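You operate a simulated robot arm through the tools that you are given. There is no shell and no other tool. Be economical: measure what you need, move in short steps, check, and stop when the job is done.

Carry out the task below with a simulated robot arm. There is one attempt and no reset: what you move stays moved.

## Task
Tie the short green bar across the short grey bar on the tying stand.
Fine: red clamp shut before the tying; bar in the high vees; wire from the blue can; hook back in the tall grey can; clamp opened after the tying. Set down upright: wooden-handled hook. Where these are worked on the way, their far stop is far enough and under half their travel is too little: red clamp.

The check looks at the end state, three seconds after you hand in, the way a careful person would. Anything else that was tipped, shoved, dropped, spilled or broken makes it a failure.

## Robot
A 7-joint arm with a two-finger parallel gripper, fixed in place. Base frame: the origin is at the foot of the arm, x ahead of it, y to its left, z up; the work surface is at about z = 860. Readings come in mm, degrees, newtons and seconds.
With the tool pointing down near the work surface it reaches from about 240 to 680 mm from the base axis. Its first joint turns from -66.0 to 66.0 degrees. Payload 2.4 kg.
The tool frame sits at the grasp point between the pads (the TCP): z along the fingers, y along the line on which they close. The tips reach 30 mm beyond it. The gripper opens to 94 mm. The fingers are 28 mm wide and 10 mm thick; the gripper's body (50 by 96 mm) begins 55 mm behind the TCP.
Orientation is that of the tool frame in the base frame, as a unit quaternion [x, y, z, w]. With the fingers straight down and closing along the base's y, the tool's x points along the base's -x, its y along +y and its z along -z.

## Interface
- The arm moves only by the tool jog_arm. Its arguments are lists of equal length, an entry for each row: "travel": the shift along the tool's x, y, z in units of 20 mm (1.0 is 20 mm), a list of three; "dr": the turn, a rotation vector about the tool's x, y, z in units of 5 degrees (1.0 is 5 degrees), a list of three. In form: {"travel": [[tx, ty, tz], ...], "dr": [[ax, ay, az], ...]}. A call has 1 to 20 rows; each row shifts and turns the commanded pose from where the row before left it, along the tool's axes as they then stand. "hand" is the opening, from 0 (shut) to 1 (fully open), set as the call begins (left out, the last holds). A call with a number of a shift or a turn outside -1 to 1 is refused whole. A row lasts 0.2 s, in which the tool goes at most 50 mm and 8.6 degrees; a call with a longer step from one row to the next is refused whole, and so is a gripper value outside its range. A pose out of reach is approached as far as the arm can. The call stops where the force on the tool passes 50 N (or 10 N more than at its start, if that is more) or the arm is blocked; 0.2 s more then pass. Each finger travels about 153 mm/s and halts on what it meets, pressing with about 44 N; the grip force reading is that of the motor and also rises with nothing between the fingers. The clock runs only during rows and for 0.2 s after the last one: add rows that do not move to give the fingers time. The reply holds the time, the measured pose of the TCP, the force on the tool along the base axes, the opening and the grip force, in the units named above and with some noise, with the torque about the TCP (base axes, N m) and any sound that the robot's microphone picked up, and new pictures: "show" is both (left out), scene, wrist or none.
- Cameras (640 x 400 px; columns grow to the right, rows downward): "scene" is fixed at [26.6, 459, 1461.5]; the picture's right is [-0.87, -0.49, 0.00], its down [-0.19, 0.34, -0.92] and it looks along [0.45, -0.80, -0.39] (base axes); focal length 356 px, centre (320, 200). "wrist" rides on the gripper at [76, 14, -102] in the tool frame; the picture's right is [-0.18, 0.98, 0.00], its down [-0.75, -0.14, -0.64] and it looks along [-0.63, -0.12, 0.77] (tool axes); focal length 243 px, centre (320, 200). There is no depth. A picture from a camera that has moved, and an enlarged one, comes with that camera's place and axes in the base frame and with its lens.
- inspect(camera, box): a new picture of the part [left, top, right, bottom] of that camera's present view, enlarged. It takes no simulated time.
- close_job(): hands the job in; it is judged then, once.

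Go step by step. Nothing tells you positions but the pictures and the camera data: compare them with the known pose of the tool, close in by small moves and look again before you grip or let go. The budget is 120 turns and 200 pictures, counting those below and the enlarged ones. Unless the task says otherwise, let go and move clear before handing in, and close with one line.

The tools are called after "Request:" as name(argument=value, ...) on one line, values as JSON. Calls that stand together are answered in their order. jog_arm: Moves the arm, as the interface text tells. Its arguments: {"type":"object","properties":{"travel":{"type":"array"},"dr":{"type":"array"},"hand":{"type":"number"},"show":{"type":"string","enum":["both","scene","wrist","none"]}},"required":["travel","dr"]} The other tools are called the same way: inspect (camera, box) takes an enlarged picture of a part of a camera's view; close_job () hands the job in.

At the start:

```text
time_s: 0.0
eef_pos: [321.4, -112.0, 1292.4]
ee_rot: [0.001, 1.0, 0.001, 0.0]
ft_force: [-0.4, -0.1, 0.0]
moment: [0.01, -0.01, 0.0]
finger_gap: 94.1
gripper_force: 0.1
```

scene: 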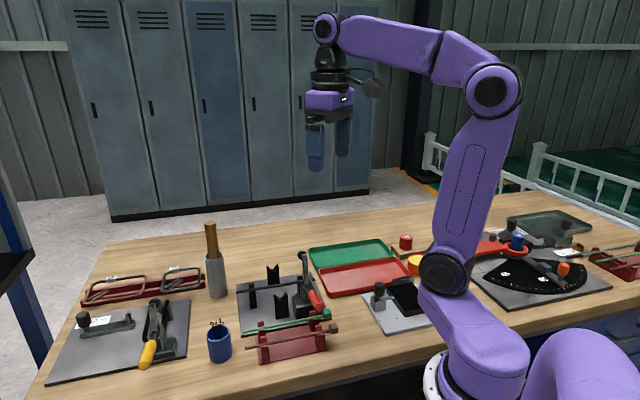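
wrist: 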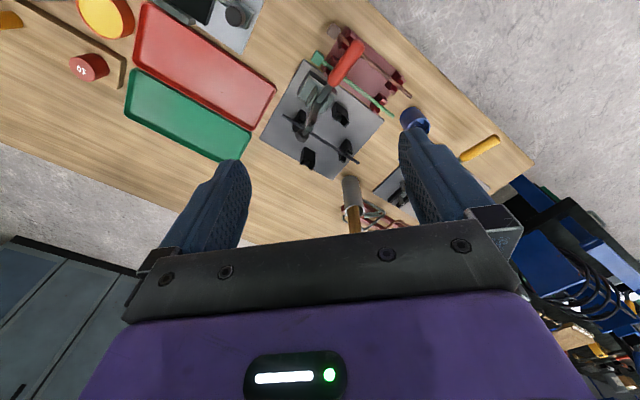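

I see a tying stand (grey plate with vees and a red clamp), a rack with bars, a blue can with wires and a tall grey can with the wooden hook. I'll enlarge these first.

Request:
inspect(camera="scene", box=[190, 210, 350, 370])

Request:
inspect(camera="wrist", box=[250, 20, 510, 240])

Request:
inspect(camera="scene", box=[40, 220, 240, 390])

```text
2.50 times, centred on (270, 290) of scene
camera zoom: at [26.6, 459.0, 1461.5], right [-0.87, -0.49, 0.0], down [-0.19, 0.34, -0.92], along [0.45, -0.8, -0.39], focal length 889 px, centre (445, -25)
```

zoom: 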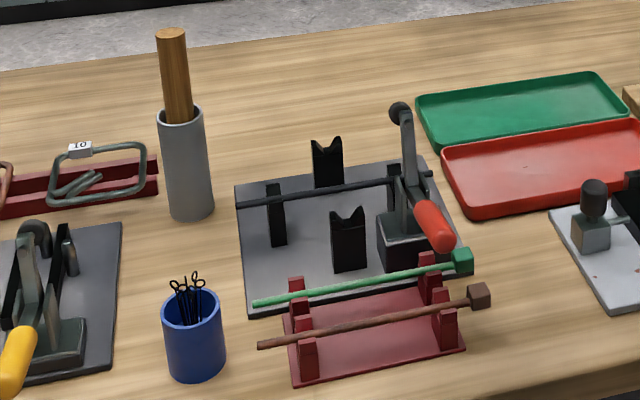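

```text
1.82 times, centred on (380, 130) of wrist
camera zoom: at [245.0, -96.7, 1396.2], right [0.18, 0.98, 0.0], down [0.75, -0.14, 0.64], along [0.63, -0.12, -0.77], focal length 441 px, centre (211, 327)
```

zoom: 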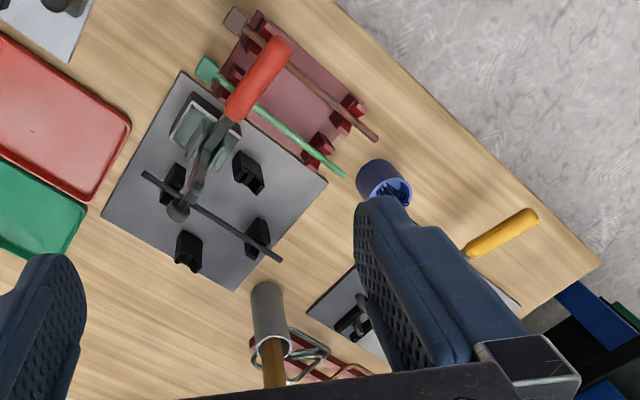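

```text
2.35 times, centred on (140, 305) of scene
camera zoom: at [26.6, 459.0, 1461.5], right [-0.87, -0.49, 0.0], down [-0.19, 0.34, -0.92], along [0.45, -0.8, -0.39], focal length 837 px, centre (744, -47)
```

zoom: 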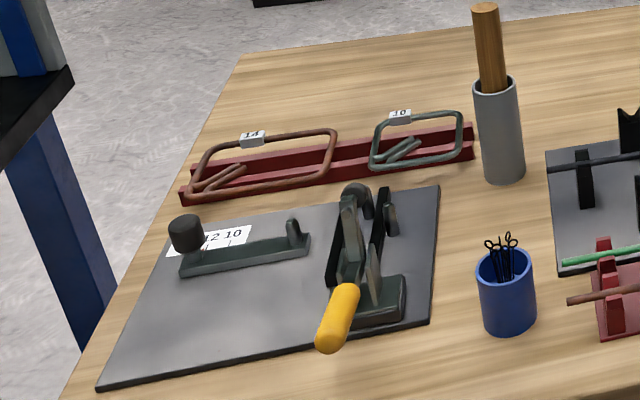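

The green bar sits in the red rack parallel to the low grey bar at about 45° in the base frame, and the clamp handle leans toward the rack. I'll descend for a closer look.

Request:
jog_arm(travel=[[0, 0, 1], [0, 0, 1], [0, 0, 1], [0, 0, 1], [0, 0, 1], [0, 0, 1], [0, 0, 1], [0, 0, 1], [0, 0, 1], [0, 0, 1]], dr=[[0, 0, 0], [0, 0, 0], [0, 0, 0], [0, 0, 0], [0, 0, 0], [0, 0, 0], [0, 0, 0], [0, 0, 0], [0, 0, 0], [0, 0, 0]], show="both")

```text
time_s: 2.2
eef_pos: [322.0, -110.6, 1093.9]
ee_rot: [-0.001, 1.0, 0.0, 0.0]
ft_force: [-0.9, 0.3, 0.2]
moment: [-0.03, 0.04, -0.01]
finger_gap: 93.7
gripper_force: 0.1
camera wrist: at [245.7, -96.3, 1197.0], right [0.18, 0.98, 0.0], down [0.75, -0.14, 0.64], along [0.63, -0.12, -0.77], focal length 243 px, centre (320, 200)
```

scene: 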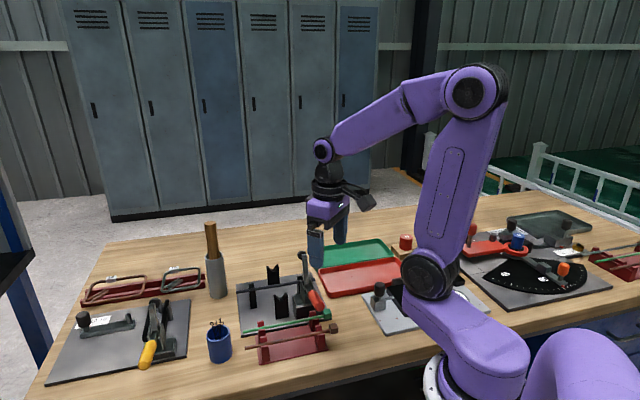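
wrist: 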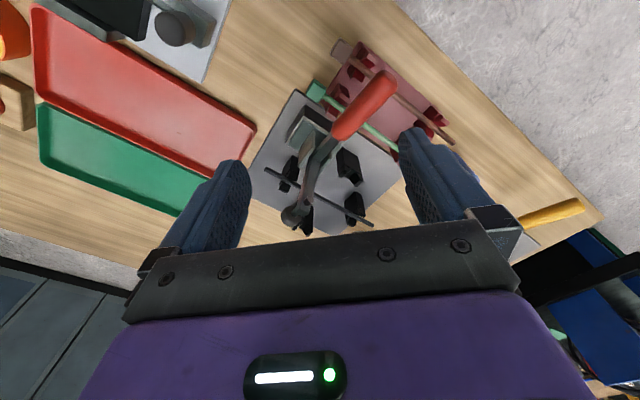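

The stand is in view; I'll enlarge it from the wrist to fix the clamp and vees.

Request:
inspect(camera="wrist", box=[230, 30, 470, 240])

Request:
inspect(camera="scene", box=[225, 250, 345, 370])

```text
1.90 times, centred on (350, 135) of wrist
camera zoom: at [245.7, -96.3, 1197.0], right [0.18, 0.98, 0.0], down [0.75, -0.14, 0.64], along [0.63, -0.12, -0.77], focal length 462 px, centre (263, 324)
```

zoom: 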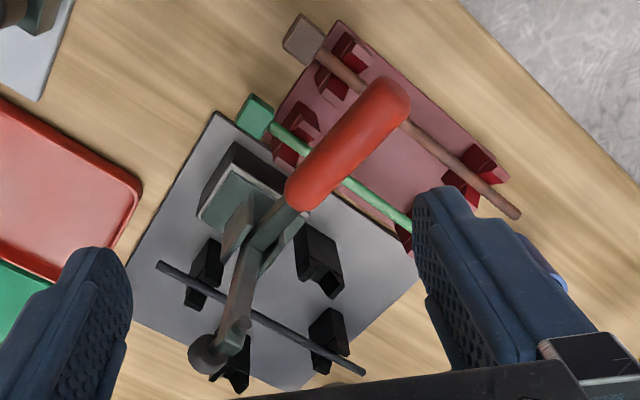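

```text
3.33 times, centred on (285, 310) of scene
camera zoom: at [26.6, 459.0, 1461.5], right [-0.87, -0.49, 0.0], down [-0.19, 0.34, -0.92], along [0.45, -0.8, -0.39], focal length 1185 px, centre (437, -167)
```

zoom: 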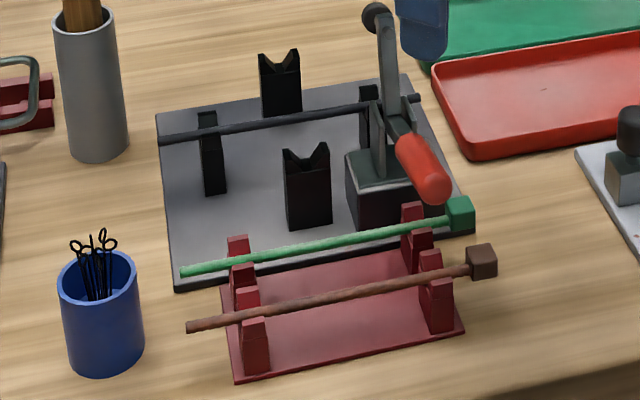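

The clamp stands open: knob arm raised, handle leaning out over the rack. I plan to shut it first; I'll enlarge it to find the hinge.

Request:
inspect(camera="scene", box=[280, 240, 350, 340])

Request:
inspect(camera="wrist", box=[260, 60, 400, 240])

```text
4.00 times, centred on (315, 290) of scene
camera zoom: at [26.6, 459.0, 1461.5], right [-0.87, -0.49, 0.0], down [-0.19, 0.34, -0.92], along [0.45, -0.8, -0.39], focal length 1422 px, centre (340, -160)
```

zoom: 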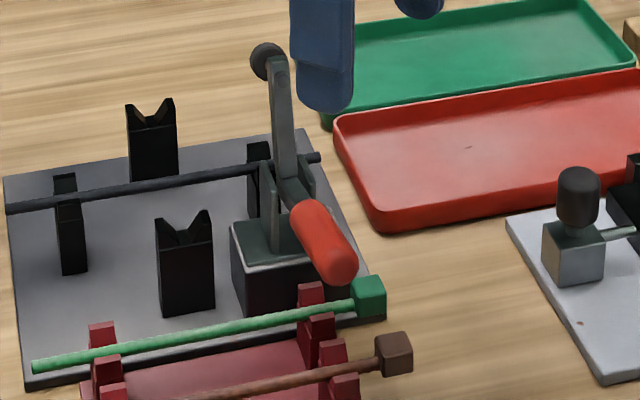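

```text
2.22 times, centred on (330, 150) of wrist
camera zoom: at [245.7, -96.3, 1197.0], right [0.18, 0.98, 0.0], down [0.75, -0.14, 0.64], along [0.63, -0.12, -0.77], focal length 539 px, centre (298, 311)
```

zoom: 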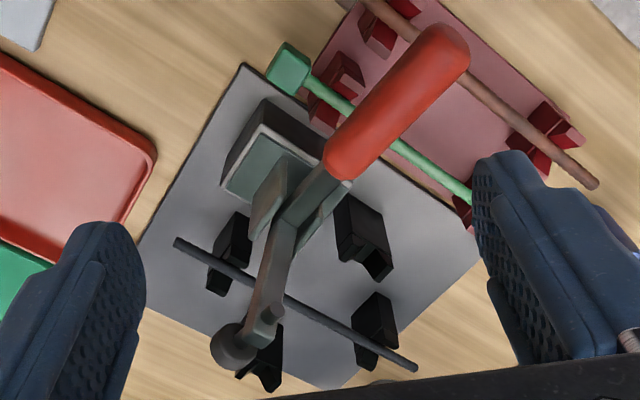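

The hinge is near (386,-126,950), the handle end near (311,-50,972), and the handle rises about 12°. I'll turn 45° and hover over the handle with the fingers ready to close across it.

Request:
jog_arm(travel=[[-0.1, 1, 0], [-0.1, 1, 0], [0, 0.2, 0.5], [0, 0, 0.5], [0, 0, 0.5], [0, 0, 0.5], [0, 0, 0.5], [0, 0, 0], [0, 0, 0], [0, 0, 0], [0, 0, 0]], dr=[[0, 0, 0], [0, 0, 0], [0, 0, 1], [0, 0, 1], [0, 0, 1], [0, 0, 1], [0, 0, 1], [0, 0, 1], [0, 0, 1], [0, 0, 1], [0, 0, 1]], hand=0.6)

```text
time_s: 4.6
eef_pos: [325.8, -67.5, 1044.5]
ee_rot: [0.384, 0.924, 0.0, 0.0]
ft_force: [0.2, 0.6, -0.4]
moment: [-0.03, -0.03, -0.03]
finger_gap: 56.4
gripper_force: 0.2
camera wrist: at [282.3, -3.6, 1146.7], right [0.83, 0.56, 0.0], down [0.43, -0.63, 0.64], along [0.36, -0.53, -0.77], focal length 243 px, centre (320, 200)
```

scene: 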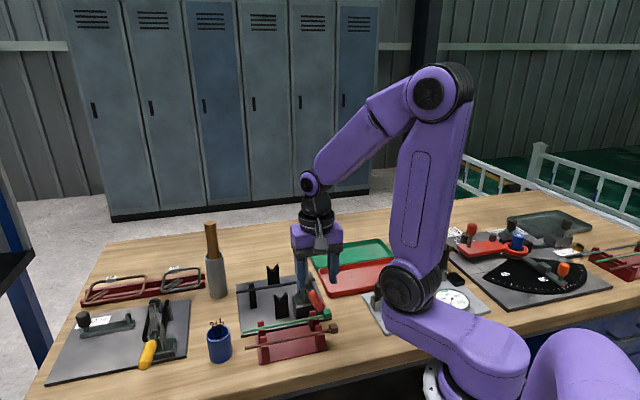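
wrist: 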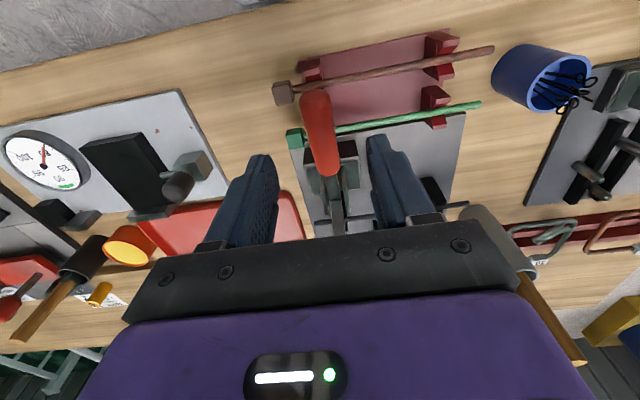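

The handle lines up between the fingers. I'll descend 76 mm around it and close gently.

Request:
jog_arm(travel=[[0, 0, 0.8], [0, 0, 0.8], [0, 0, 0.8], [0, 0, 0.8], [0, 0, 0.6]], dr=[[0, 0, 0], [0, 0, 0], [0, 0, 0], [0, 0, 0], [0, 0, 0]])

```text
time_s: 5.8
eef_pos: [324.3, -67.6, 969.2]
ee_rot: [0.382, 0.924, 0.0, 0.0]
ft_force: [-0.2, 0.1, 0.0]
moment: [0.04, 0.02, 0.0]
finger_gap: 56.4
gripper_force: 0.1
camera wrist: at [280.0, -3.3, 1070.9], right [0.82, 0.57, 0.0], down [0.43, -0.63, 0.64], along [0.36, -0.53, -0.77], focal length 243 px, centre (320, 200)
```

scene: 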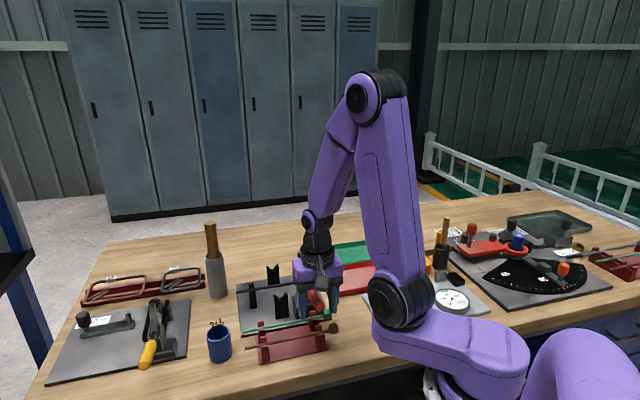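
wrist: 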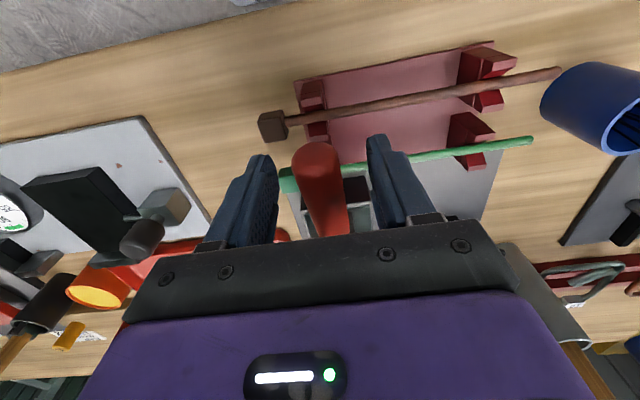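

The handle is between the pads, so I close.

Request:
jog_arm(travel=[[0, 0, 0], [0, 0, 0]], dr=[[0, 0, 0], [0, 0, 0]], hand=0, show="wrist")

```text
time_s: 6.4
eef_pos: [325.9, -66.8, 968.0]
ee_rot: [0.382, 0.924, 0.0, 0.001]
ft_force: [16.1, 17.3, -7.7]
moment: [0.42, 0.43, -0.06]
finger_gap: 26.4
gripper_force: 45.1
camera wrist: at [281.0, -2.3, 1071.0], right [0.82, 0.57, 0.0], down [0.43, -0.63, 0.64], along [0.36, -0.53, -0.77], focal length 243 px, centre (320, 200)
```

wrist: 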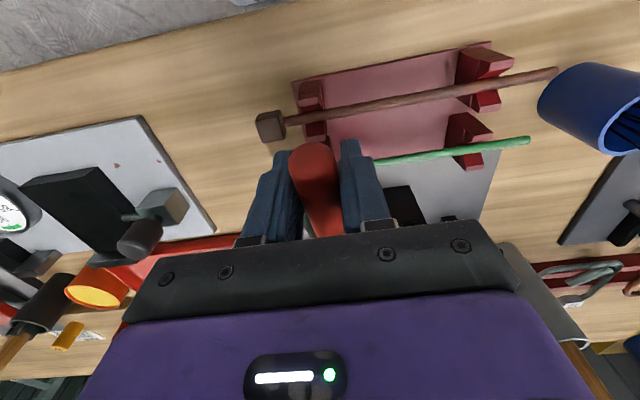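

Gripped (26 mm). I swing the handle up along its arc in small steps, watching the force.

Request:
jog_arm(travel=[[-0.09, 0.05, -0.36], [-0.125, 0, -0.345], [-0.155, 0, -0.34], [-0.18, 0, -0.32]], dr=[[0, 0, 0], [0, 0, 0], [0, 0, 0], [0, 0, 0]], show="both")

```text
time_s: 7.4
eef_pos: [332.9, -75.2, 994.9]
ee_rot: [0.382, 0.924, 0.0, -0.003]
ft_force: [5.9, 24.6, -7.5]
moment: [0.73, 0.87, -0.21]
finger_gap: 26.0
gripper_force: 44.6
camera wrist: at [289.3, -10.2, 1098.8], right [0.83, 0.56, 0.0], down [0.44, -0.63, 0.64], along [0.36, -0.53, -0.77], focal length 243 px, centre (320, 200)
```

scene: 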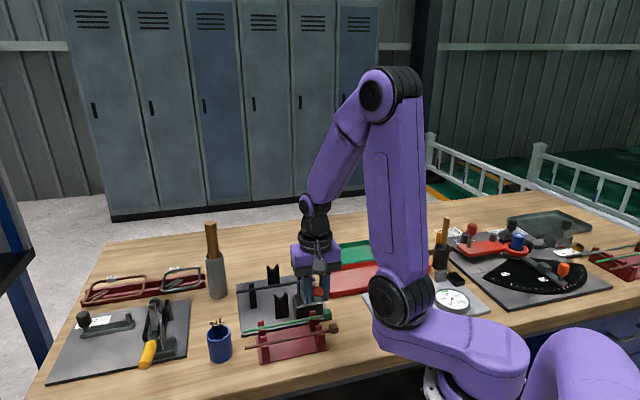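
wrist: 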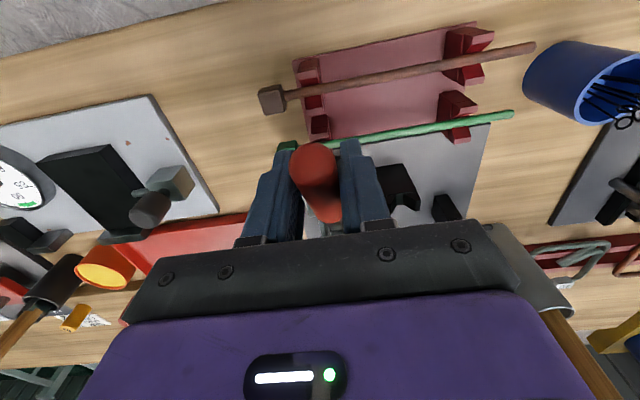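

The handle is rising with it. I continue the arc with a small correction for the side force.

Request:
jog_arm(travel=[[-0.1, 0.05, -0.31], [-0.2, 0.03, -0.285], [-0.24, 0, -0.265], [-0.27, 0, -0.24], [-0.29, 0, -0.215]], dr=[[0, 0, 0], [0, 0, 0], [0, 0, 0], [0, 0, 0], [0, 0, 0]], show="both")

```text
time_s: 8.6
eef_pos: [346.4, -88.9, 1020.4]
ee_rot: [0.383, 0.924, -0.002, -0.007]
ft_force: [-31.5, -12.1, -3.9]
moment: [0.83, 0.87, 0.28]
finger_gap: 25.8
gripper_force: 44.8
camera wrist: at [304.4, -24.2, 1124.3], right [0.83, 0.56, -0.01], down [0.44, -0.64, 0.63], along [0.35, -0.53, -0.77], focal length 243 px, centre (320, 200)
```

scene: 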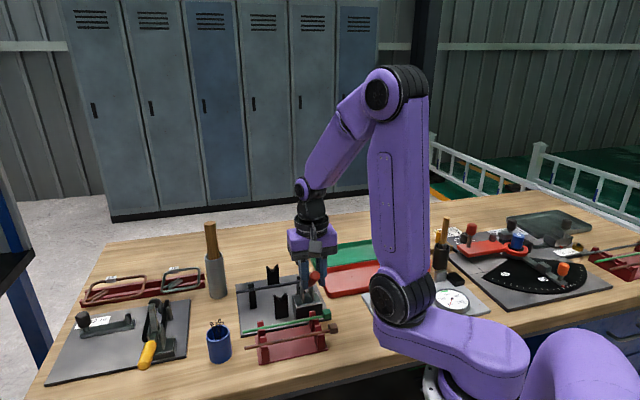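
wrist: 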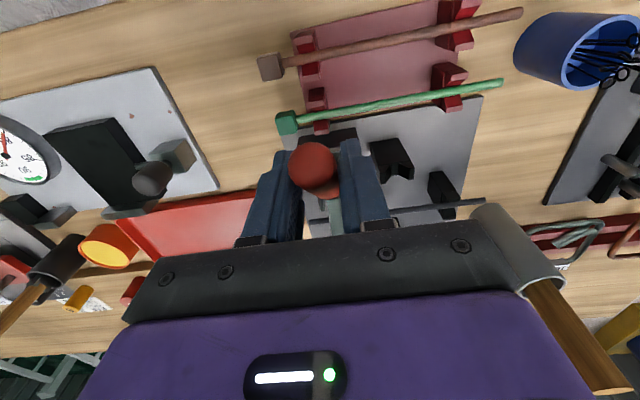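

Side force has flipped, so I over-shifted; I'll look at how far the clamp arm has come down.

Request:
inspect(camera="scene", box=[250, 240, 350, 340])

```text
4.00 times, centred on (300, 290) of scene
camera zoom: at [25.7, 458.6, 1461.6], right [-0.87, -0.49, 0.0], down [-0.19, 0.34, -0.92], along [0.45, -0.8, -0.39], focal length 1422 px, centre (400, -160)
```

zoom: 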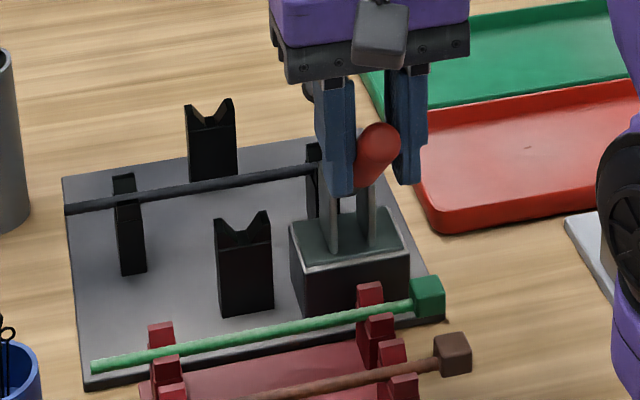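

The arm has come partly down; the handle needs to go further toward upright. I continue the arc and cancel the side shift.

Request:
jog_arm(travel=[[-0.3, -0.07, -0.25], [-0.35, 0, -0.22], [-0.38, 0, -0.19], [-0.39, 0, -0.155]], dr=[[0, 0, 0], [0, 0, 0], [0, 0, 0], [0, 0, 0]], show="none")

Request:
inspect(camera="scene", box=[250, 220, 350, 320])

```text
time_s: 9.6
eef_pos: [369.2, -111.4, 1036.2]
ee_rot: [0.383, 0.924, 0.0, -0.002]
ft_force: [-19.4, 2.4, 11.1]
moment: [0.64, 0.72, 0.07]
finger_gap: 25.4
gripper_force: 45.1
```

```text
4.00 times, centred on (300, 270) of scene
camera zoom: at [25.9, 459.1, 1461.4], right [-0.87, -0.49, 0.0], down [-0.19, 0.34, -0.92], along [0.45, -0.8, -0.39], focal length 1422 px, centre (400, -80)
```

zoom: 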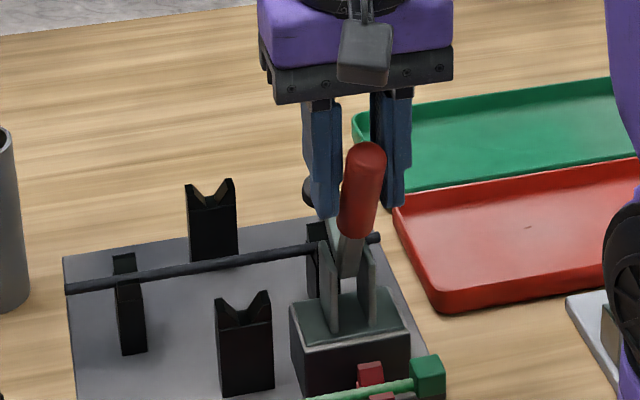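

Handle near 70° and the knob still descending. I keep following the arc until it stops.

Request:
jog_arm(travel=[[-0.36, -0.03, -0.125], [-0.41, 0, -0.09], [-0.42, 0, -0.05], [-0.42, 0, -0.015]], dr=[[0, 0, 0], [0, 0, 0], [0, 0, 0], [0, 0, 0]], show="none")

Request:
inspect(camera="scene", box=[250, 220, 350, 320])

```text
time_s: 10.6
eef_pos: [391.4, -131.1, 1041.9]
ee_rot: [0.382, 0.924, 0.0, -0.006]
ft_force: [-14.1, 10.3, -1.0]
moment: [1.31, 1.1, 0.1]
finger_gap: 21.7
gripper_force: 45.2
```

```text
4.00 times, centred on (300, 270) of scene
camera zoom: at [26.2, 459.3, 1461.4], right [-0.87, -0.49, 0.0], down [-0.19, 0.34, -0.92], along [0.45, -0.8, -0.39], focal length 1422 px, centre (400, -80)
```

zoom: 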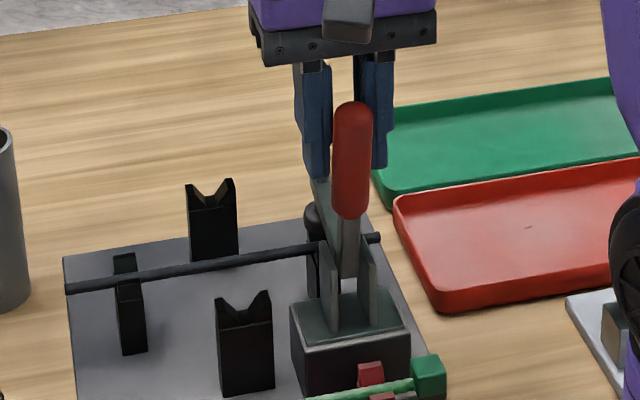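

The handle is near upright and the knob nearly on the bar. A few more small steps to reach its stop.

Request:
jog_arm(travel=[[-0.42, 0, 0.02], [-0.42, 0, 0.06], [-0.4, 0, 0.09]], dr=[[0, 0, 0], [0, 0, 0], [0, 0, 0]], show="wrist")

Request:
inspect(camera="scene", box=[250, 220, 350, 320])

```text
time_s: 11.4
eef_pos: [410.1, -151.5, 1039.0]
ee_rot: [0.382, 0.924, 0.0, 0.0]
ft_force: [0.0, 0.6, -1.4]
moment: [0.0, 0.01, 0.01]
finger_gap: 0.0
gripper_force: 33.2
camera wrist: at [365.2, -87.6, 1141.5], right [0.83, 0.56, 0.0], down [0.43, -0.63, 0.64], along [0.36, -0.53, -0.77], focal length 243 px, centre (320, 200)
```

wrist: 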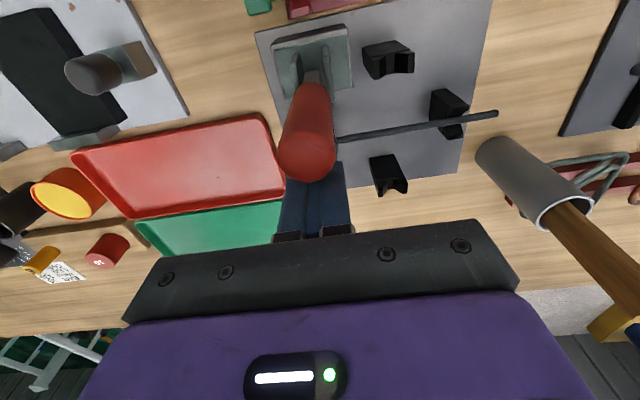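

```text
4.00 times, centred on (300, 270) of scene
camera zoom: at [26.6, 459.0, 1461.5], right [-0.87, -0.49, 0.0], down [-0.19, 0.34, -0.92], along [0.45, -0.8, -0.39], focal length 1422 px, centre (400, -80)
```

zoom: 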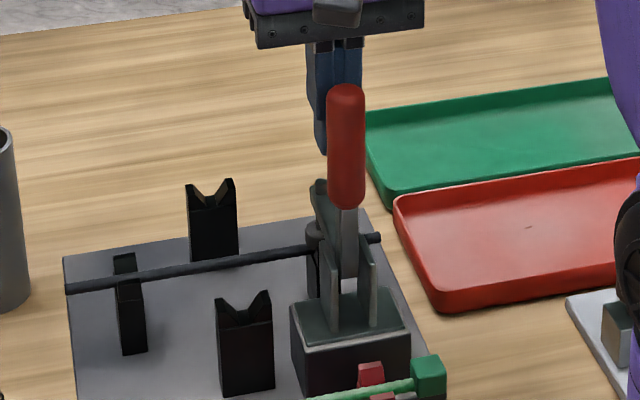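

The fingers squeezed off the rounded end; the handle is about upright. I'll come around to the near side with closed fingers and push it to its stop.

Request:
jog_arm(travel=[[0, 0, -1], [0, 0, -1], [0, 0, -1], [0, 0, -1], [0, 0, -0.5], [1, 0, 0], [1, 0, 0], [1, 0, 0], [0.6, 0, 0], [0, 0, 1], [0, 0, 1], [0, 0, 1], [0, 0, 1], [0, 0, 0.7]], dr=[[0, 0, 0], [0, 0, 0], [0, 0, 0], [0, 0, 0], [0, 0, 0], [0, 0, 0], [0, 0, 0], [0, 0, 0], [0, 0, 0], [0, 0, 0], [0, 0, 0], [0, 0, 0], [0, 0, 0], [0, 0, 0]], show="wrist")

```text
time_s: 14.4
eef_pos: [359.0, -100.1, 1034.0]
ee_rot: [0.383, 0.924, 0.0, -0.001]
ft_force: [0.6, 0.8, -0.1]
moment: [0.0, 0.02, -0.01]
finger_gap: 0.1
gripper_force: 32.7
camera wrist: at [314.5, -35.0, 1137.5], right [0.83, 0.56, 0.0], down [0.43, -0.63, 0.64], along [0.36, -0.53, -0.77], focal length 243 px, centre (320, 200)
```

wrist: 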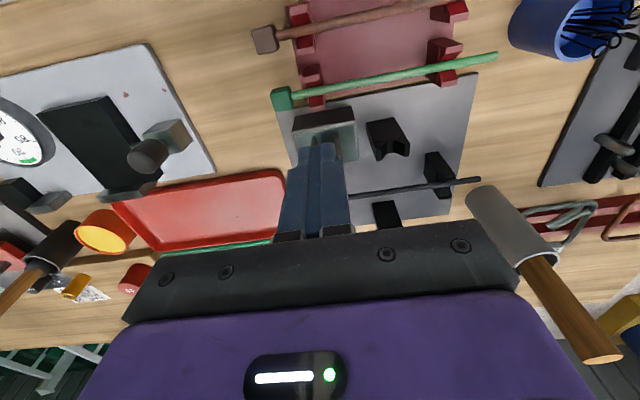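

Now I push toward (+x,-y) in small steps to feel the stop.

Request:
jog_arm(travel=[[-0.4, 0, 0], [-0.4, 0, 0], [-0.3, 0, 0], [-0.3, 0, 0], [-0.3, 0, 0], [-0.3, 0, 0], [-0.3, 0, 0]], dr=[[0, 0, 0], [0, 0, 0], [0, 0, 0], [0, 0, 0], [0, 0, 0], [0, 0, 0], [0, 0, 0]], show="none")

Request:
inspect(camera="scene", box=[250, 220, 350, 320])

```text
time_s: 15.3
eef_pos: [369.7, -110.7, 1033.1]
ee_rot: [0.38, 0.925, 0.002, -0.013]
ft_force: [-12.9, 10.1, 4.9]
moment: [-0.29, -0.33, -0.07]
finger_gap: 0.2
gripper_force: 33.0
stopped in row 4: the force on the tool passed its limit at 59 N (the readings are from after the stop); the commanded pose is now the measured one
```

```text
4.00 times, centred on (300, 270) of scene
camera zoom: at [26.1, 459.3, 1461.4], right [-0.87, -0.49, 0.0], down [-0.19, 0.34, -0.92], along [0.45, -0.8, -0.39], focal length 1422 px, centre (400, -80)
```

zoom: 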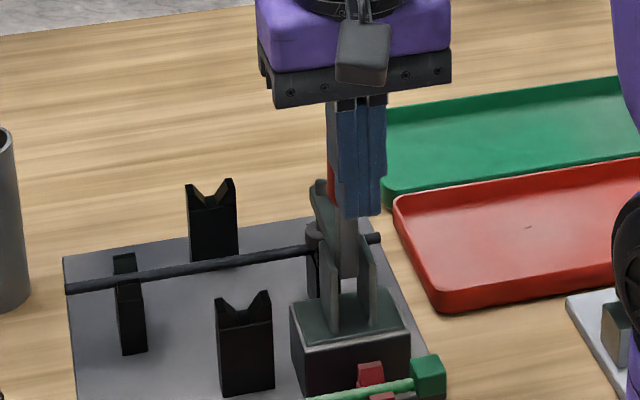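

The clamp is hard against its stop (59 N), so it is shut. I back off, rise and move over the green bar (centre about (392,-50), z 900).

Request:
jog_arm(travel=[[1, 0, 0], [1, 0, 0], [0, 0, -1], [0, 0, -1], [0, 0, -1], [0, 0, -1], [-0.13, 0.88, 0], [-0.13, 0.88, 0], [-0.13, 0.88, 0], [-0.13, 0.88, 0], [-0.12, 0.9, 0], [0, 0, 0], [0, 0, 0], [0, 0, 0], [0, 0, 0], [0, 0, 0], [0, 0, 0]], dr=[[0, 0, 0], [0, 0, 0], [0, 0, 0], [0, 0, 0], [0, 0, 0], [0, 0, 0], [0, 0, 0], [0, 0, 0], [0, 0, 0], [0, 0, 0], [0, 0, 0], [0, 0, -1], [0, 0, -1], [0, 0, -1], [0, 0, -1], [0, 0, -1], [0, 0, -1]], hand=0.45, show="none")

Request:
jog_arm(travel=[[0, 0, 0], [0, 0, 0], [0, 0, 0], [0, 0, 0], [0, 0, 0], [0, 0, 0], [0, 0, 0], [0, 0, 0], [0, 0, 0], [0, 0, 0], [0, 0, 0], [0, 0, 0]], dr=[[0, 0, -1], [0, 0, -1], [0, 0, -1], [0, 0, -1], [0, 0, -1], [0, 0, -1], [0, 0, -1], [0, 0, -1], [0, 0, -1], [0, 0, -1], [0, 0, -1], [0, 0, -1]], show="both")

```text
time_s: 18.9
eef_pos: [417.0, -28.7, 1113.2]
ee_rot: [0.128, 0.992, 0.005, -0.009]
ft_force: [0.2, 0.1, -0.7]
moment: [0.0, -0.01, -0.03]
finger_gap: 42.3
gripper_force: 0.0
```

```text
time_s: 21.5
eef_pos: [415.8, -30.4, 1113.5]
ee_rot: [-0.385, 0.923, 0.008, -0.007]
ft_force: [-0.1, 0.8, -0.7]
moment: [0.01, 0.01, -0.02]
finger_gap: 42.5
gripper_force: 0.2
camera wrist: at [353.2, -75.0, 1217.5], right [-0.57, 0.82, 0.02], down [0.64, 0.43, 0.64], along [0.51, 0.37, -0.77], focal length 243 px, centre (320, 200)
```

scene: 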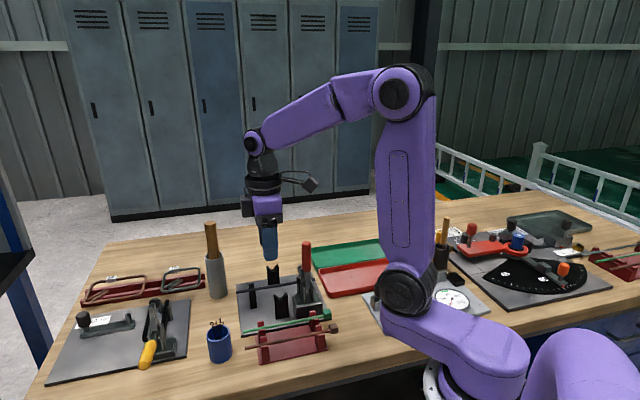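
wrist: 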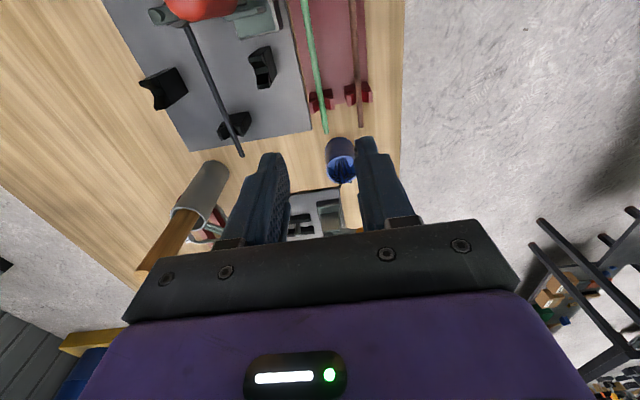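

I'm above the bar, slightly tilted (about 1°). I'll level the tool and descend to just above the bar, then look.

Request:
jog_arm(travel=[[0, 0.08, 0], [0, 0, 1], [0, 0, 1], [0, 0, 1], [0, 0, 1], [0, 0, 1], [0, 0, 1], [0, 0, 1], [0, 0, 1]], dr=[[0.23, -0.08, 0], [0, 0, 0], [0, 0, 0], [0, 0, 0], [0, 0, 0], [0, 0, 0], [0, 0, 0], [0, 0, 0], [0, 0, 0]], show="wrist")

Request:
inspect(camera="scene", box=[200, 240, 350, 360])

```text
time_s: 23.5
eef_pos: [416.3, -30.5, 953.6]
ee_rot: [-0.385, 0.923, 0.0, 0.001]
ft_force: [-0.4, 0.2, -0.1]
moment: [-0.03, -0.01, 0.01]
finger_gap: 42.1
gripper_force: 0.1
camera wrist: at [352.0, -73.7, 1057.1], right [-0.57, 0.82, 0.0], down [0.63, 0.43, 0.64], along [0.53, 0.36, -0.77], focal length 243 px, centre (320, 200)
```

wrist: 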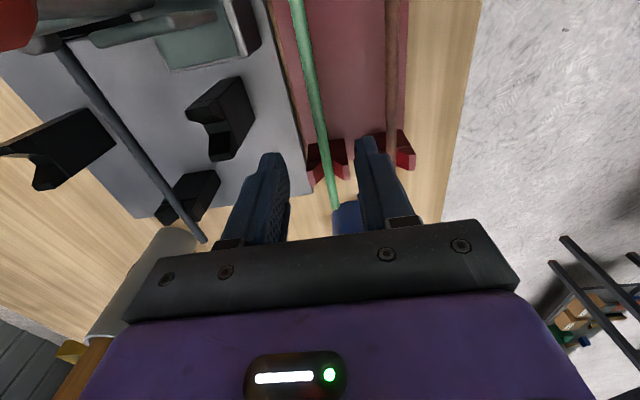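

```text
3.33 times, centred on (275, 300) of scene
camera zoom: at [26.6, 459.0, 1461.5], right [-0.87, -0.49, 0.0], down [-0.19, 0.34, -0.92], along [0.45, -0.8, -0.39], focal length 1185 px, centre (470, -133)
```

zoom: 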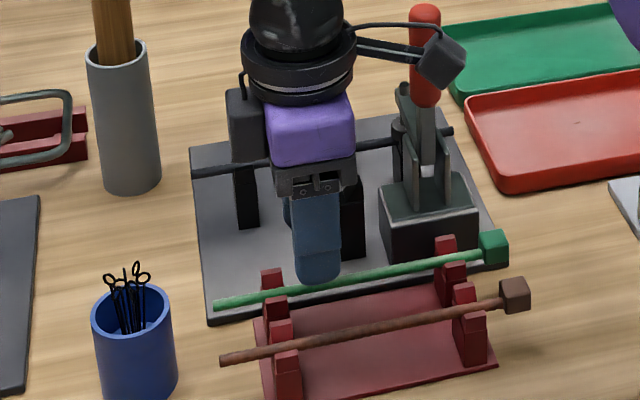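

The bar runs centrally between the fingers; the rack post is about 8 mm clear. I'll shift 3 mm away from the post, go down and close.

Request:
jog_arm(travel=[[0.15, 0, 0.6], [0, 0, 0.6], [0, 0, 0.5], [0, 0, 0.48]], dr=[[0, 0, 0], [0, 0, 0], [0, 0, 0], [0, 0, 0]], show="wrist")

Request:
inspect(camera="scene", box=[220, 260, 340, 360])

```text
time_s: 24.5
eef_pos: [413.7, -31.9, 910.6]
ee_rot: [-0.385, 0.923, 0.0, 0.002]
ft_force: [0.1, -0.2, -0.1]
moment: [-0.03, -0.01, -0.03]
finger_gap: 42.2
gripper_force: 0.1
camera wrist: at [348.4, -75.4, 1012.7], right [-0.57, 0.82, 0.0], down [0.63, 0.43, 0.64], along [0.53, 0.36, -0.77], focal length 243 px, centre (320, 200)
```

wrist: 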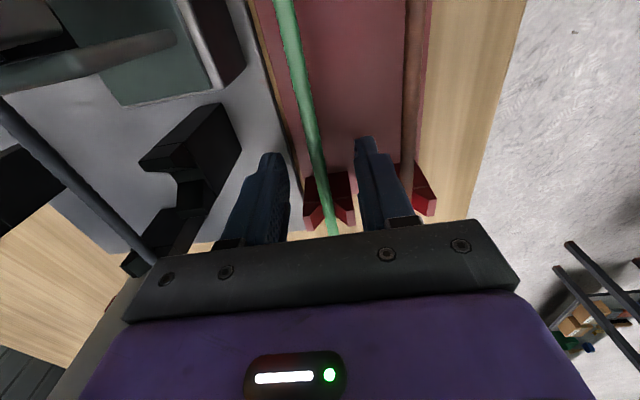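

```text
4.00 times, centred on (280, 310) of scene
camera zoom: at [26.6, 459.0, 1461.5], right [-0.87, -0.49, 0.0], down [-0.19, 0.34, -0.92], along [0.45, -0.8, -0.39], focal length 1422 px, centre (480, -240)
```

zoom: 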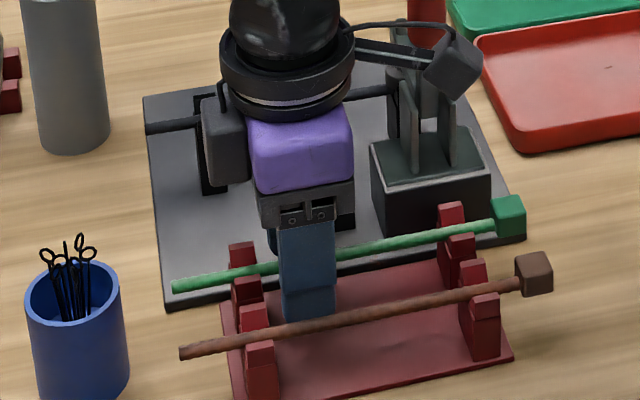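

Bar is between the pads, clear of posts and the brown bar. Closing.

Request:
jog_arm(travel=[[0, 0, 0], [0, 0, 0], [0, 0, 0]], dr=[[0, 0, 0], [0, 0, 0], [0, 0, 0]], hand=0, show="wrist")

```text
time_s: 25.3
eef_pos: [412.2, -31.4, 909.3]
ee_rot: [-0.385, 0.923, 0.001, 0.0]
ft_force: [0.0, 0.2, 0.6]
moment: [0.01, -0.02, -0.01]
finger_gap: 6.6
gripper_force: 40.8
camera wrist: at [348.4, -75.5, 1012.8], right [-0.57, 0.82, 0.0], down [0.63, 0.43, 0.64], along [0.53, 0.36, -0.77], focal length 243 px, centre (320, 200)
```

wrist: 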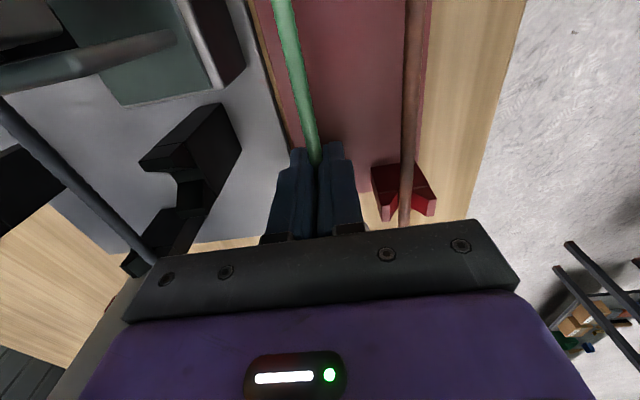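

Gripped (6.6 mm). I lift well above the clamp handle, then turn 90° clockwise.

Request:
jog_arm(travel=[[0, 0, -0.5], [0, 0, -1], [0, 0, -1], [0, 0, -1], [0, 0, -1], [0, 0, -1], [0, 0, -1], [0, 0, -1], [0, 0, -1], [0, 0, -1], [0, 0, -1]], dr=[[0, 0, 0], [0, 0, 0], [0, 0, 0], [0, 0, 0], [0, 0, 0], [0, 0, 0], [0, 0, 0], [0, 0, 0], [0, 0, 0], [0, 0, 0], [0, 0, 0]], show="scene")

Request:
jog_arm(travel=[[0, 0, 0], [0, 0, 0], [0, 0, 0], [0, 0, 0], [0, 0, 0], [0, 0, 0], [0, 0, 0], [0, 0, 0], [0, 0, 0], [0, 0, 0], [0, 0, 0], [0, 0, 0], [0, 0, 0], [0, 0, 0], [0, 0, 0], [0, 0, 0], [0, 0, 0], [0, 0, 0]], dr=[[0, 0, 1], [0, 0, 1], [0, 0, 1], [0, 0, 1], [0, 0, 1], [0, 0, 1], [0, 0, 1], [0, 0, 1], [0, 0, 1], [0, 0, 1], [0, 0, 1], [0, 0, 1], [0, 0, 1], [0, 0, 1], [0, 0, 1], [0, 0, 1], [0, 0, 1], [0, 0, 1]], show="wrist")

```text
time_s: 27.7
eef_pos: [413.4, -33.7, 1122.3]
ee_rot: [-0.385, 0.923, -0.001, 0.001]
ft_force: [-0.2, -0.6, -0.6]
moment: [-0.01, 0.0, 0.03]
finger_gap: 6.7
gripper_force: 40.9
```

scene: 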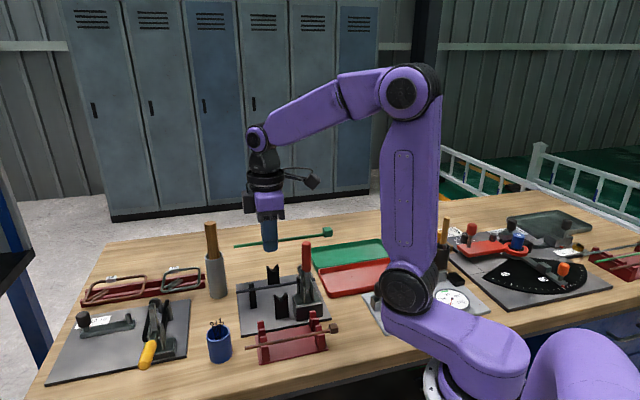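

```text
time_s: 31.5
eef_pos: [411.7, -31.5, 1119.9]
ee_rot: [0.382, 0.924, 0.002, 0.0]
ft_force: [0.5, 0.4, -0.4]
moment: [-0.02, -0.05, -0.03]
finger_gap: 6.9
gripper_force: 41.1
camera wrist: at [367.8, 32.7, 1223.0], right [0.82, 0.57, 0.0], down [0.43, -0.63, 0.64], along [0.36, -0.53, -0.77], focal length 243 px, centre (320, 200)
```

wrist: 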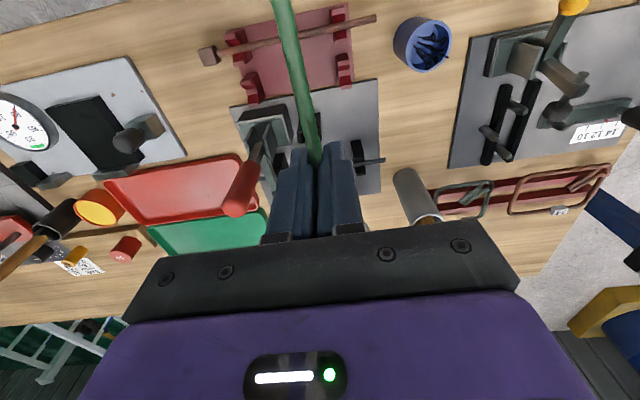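

Bar now points along (1,-1). I move it above the stand so that the bar's middle comes over the crossing at about (482,-130).

Request:
jog_arm(travel=[[-0.92, -0.125, 0], [-0.92, -0.125, 0], [-0.92, -0.125, 0], [-0.92, -0.125, 0], [-0.92, -0.125, 0], [-0.92, -0.125, 0], [-0.92, -0.125, 0], [-0.92, -0.125, 0], [0, 0, 1], [0, 0, 1], [0, 0, 1]], dr=[[0, 0, 0], [0, 0, 0], [0, 0, 0], [0, 0, 0], [0, 0, 0], [0, 0, 0], [0, 0, 0], [0, 0, 0], [0, 0, 0], [0, 0, 0], [0, 0, 0]], show="wrist")

Request:
inspect(camera="scene", box=[210, 210, 350, 350])

Request:
inspect(camera="wrist", box=[180, 20, 460, 240])

```text
time_s: 33.9
eef_pos: [503.4, -149.4, 1059.0]
ee_rot: [0.381, 0.924, 0.001, 0.001]
ft_force: [0.4, 0.2, -1.0]
moment: [-0.05, -0.03, 0.0]
finger_gap: 6.9
gripper_force: 41.1
camera wrist: at [458.3, -84.6, 1161.9], right [0.82, 0.57, 0.0], down [0.43, -0.63, 0.64], along [0.37, -0.53, -0.77], focal length 243 px, centre (320, 200)
```

wrist: 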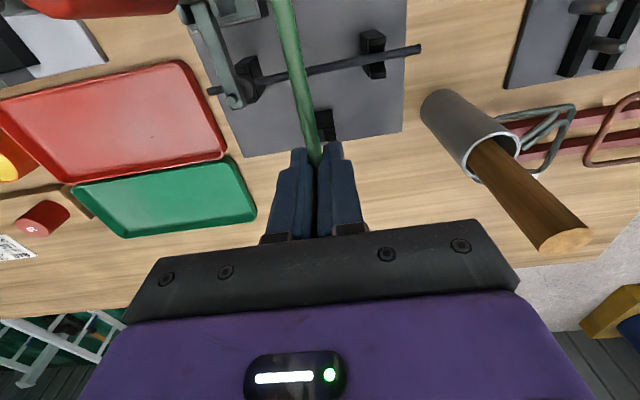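

```text
2.86 times, centred on (280, 280) of scene
camera zoom: at [26.6, 459.0, 1461.5], right [-0.87, -0.49, 0.0], down [-0.19, 0.34, -0.92], along [0.45, -0.8, -0.39], focal length 1016 px, centre (434, -29)
```

zoom: 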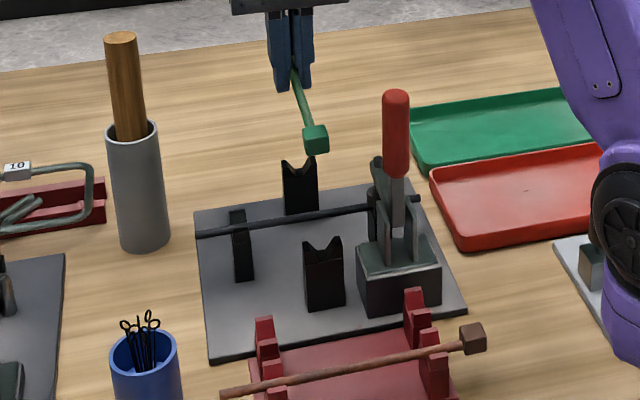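

```text
1.82 times, centred on (320, 130) of wrist
camera zoom: at [458.3, -84.6, 1161.9], right [0.82, 0.57, 0.0], down [0.43, -0.63, 0.64], along [0.37, -0.53, -0.77], focal length 441 px, centre (320, 327)
```

zoom: 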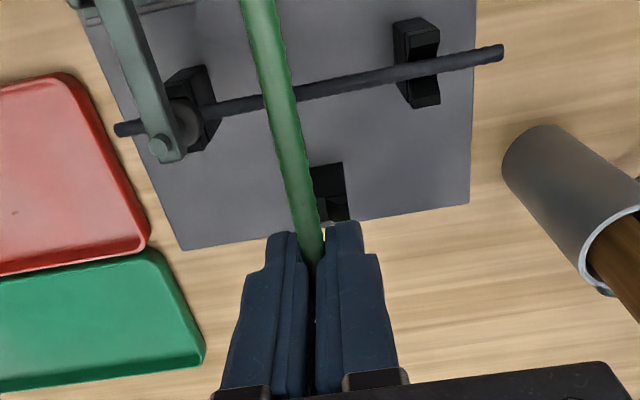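

Alignment looks right: low bar line x−y≈613, vee line x+y≈352. I lower until the bar is just above the vee tops.

Request:
jog_arm(travel=[[0, -0.05, 1], [0, 0, 1], [0, 0, 1], [0, 0, 1], [0, 0, 1]], dr=[[0, 0, 0], [0, 0, 0], [0, 0, 0], [0, 0, 0], [0, 0, 0]], show="none")

Request:
inspect(camera="scene", box=[230, 230, 350, 330])

Request:
inspect(camera="wrist", box=[180, 0, 460, 220])

```text
time_s: 35.1
eef_pos: [500.1, -152.9, 958.3]
ee_rot: [0.381, 0.924, 0.001, 0.001]
ft_force: [0.4, -0.7, -1.3]
moment: [-0.05, -0.02, -0.04]
finger_gap: 6.8
gripper_force: 41.4
```

```text
4.00 times, centred on (290, 280) of scene
camera zoom: at [26.6, 459.0, 1461.5], right [-0.87, -0.49, 0.0], down [-0.19, 0.34, -0.92], along [0.45, -0.8, -0.39], focal length 1422 px, centre (440, -120)
```

zoom: 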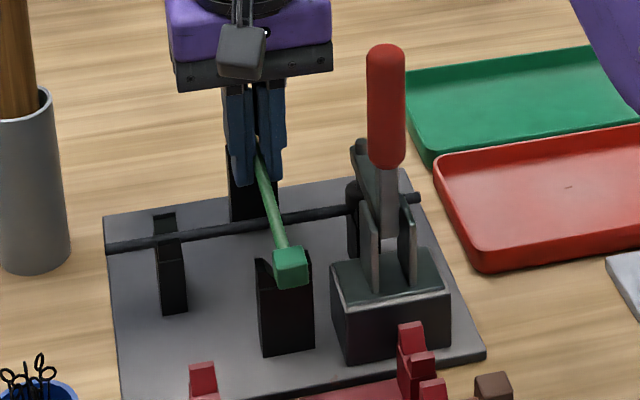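

```text
1.82 times, centred on (320, 110) of wrist
camera zoom: at [455.8, -88.7, 1061.1], right [0.82, 0.57, 0.0], down [0.43, -0.63, 0.64], along [0.37, -0.53, -0.77], focal length 441 px, centre (320, 364)
```

zoom: 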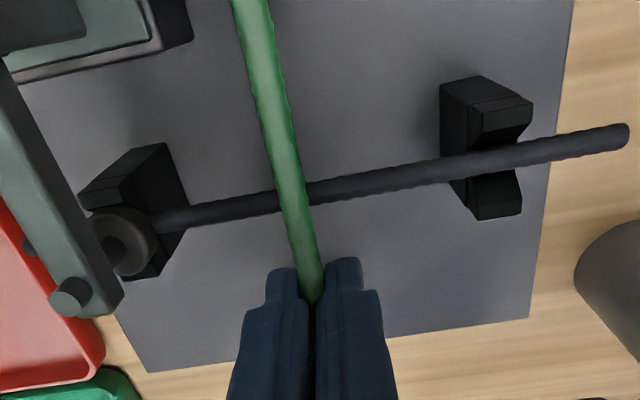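

The bar projects onto the line through both notches. I lower it in small steps and watch the force.

Request:
jog_arm(travel=[[0, 0, 0.4], [0, 0, 0.3], [0, 0, 0.2], [0, 0, 0.1]], dr=[[0, 0, 0], [0, 0, 0], [0, 0, 0], [0, 0, 0]], show="none")

Request:
inspect(camera="scene", box=[240, 250, 320, 330])

Request:
inspect(camera="wrist", box=[180, 0, 460, 220])

```text
time_s: 36.1
eef_pos: [501.5, -150.6, 941.0]
ee_rot: [0.381, 0.924, 0.001, 0.001]
ft_force: [-0.2, 0.3, -1.3]
moment: [0.0, -0.02, 0.0]
finger_gap: 6.4
gripper_force: 41.5
```

```text
5.00 times, centred on (280, 290) of scene
camera zoom: at [26.6, 459.0, 1461.5], right [-0.87, -0.49, 0.0], down [-0.19, 0.34, -0.92], along [0.45, -0.8, -0.39], focal length 1778 px, centre (520, -250)
```

zoom: 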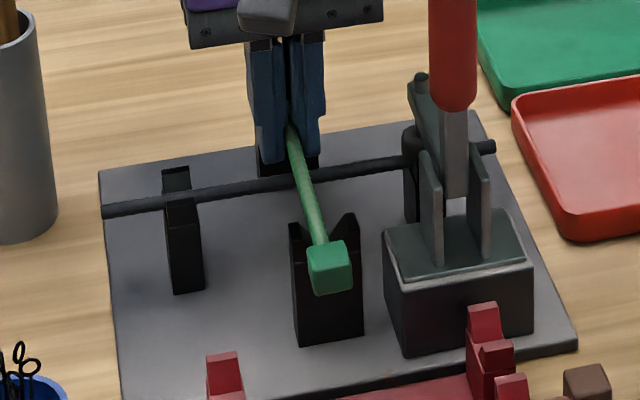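

```text
1.82 times, centred on (320, 110) of wrist
camera zoom: at [457.0, -86.6, 1043.3], right [0.82, 0.57, 0.0], down [0.43, -0.63, 0.64], along [0.37, -0.53, -0.77], focal length 441 px, centre (320, 364)
```

zoom: 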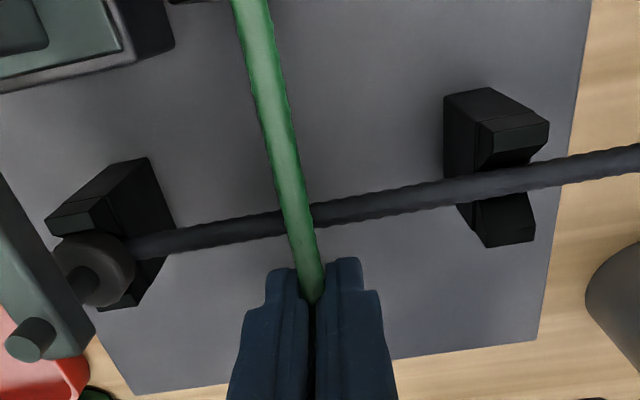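

Bar is entering the notches. Continue down in 2 mm steps until contact.

Request:
jog_arm(travel=[[0, 0, 0.1], [0, 0, 0.1], [0, 0, 0.1], [0, 0, 0.1]], dr=[[0, 0, 0], [0, 0, 0], [0, 0, 0], [0, 0, 0]], show="none")

Request:
inspect(camera="scene", box=[240, 250, 320, 330])

```text
time_s: 37.1
eef_pos: [501.6, -153.2, 933.8]
ee_rot: [0.383, 0.924, 0.001, 0.002]
ft_force: [-20.0, -9.8, 34.4]
moment: [-0.15, 0.29, 0.01]
finger_gap: 6.9
gripper_force: 41.5
```

```text
5.00 times, centred on (280, 290) of scene
camera zoom: at [25.5, 458.9, 1461.5], right [-0.87, -0.49, 0.0], down [-0.19, 0.34, -0.92], along [0.45, -0.8, -0.39], focal length 1778 px, centre (520, -250)
```

zoom: 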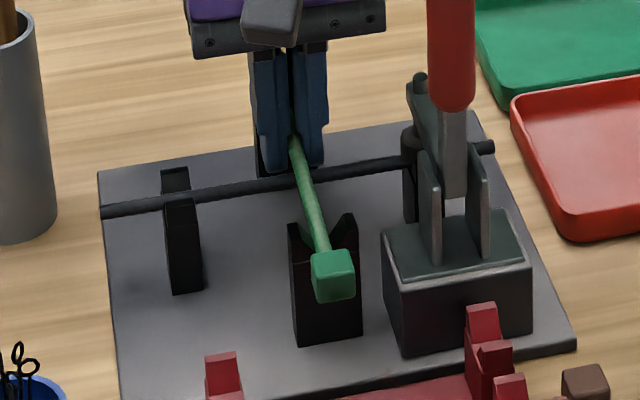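

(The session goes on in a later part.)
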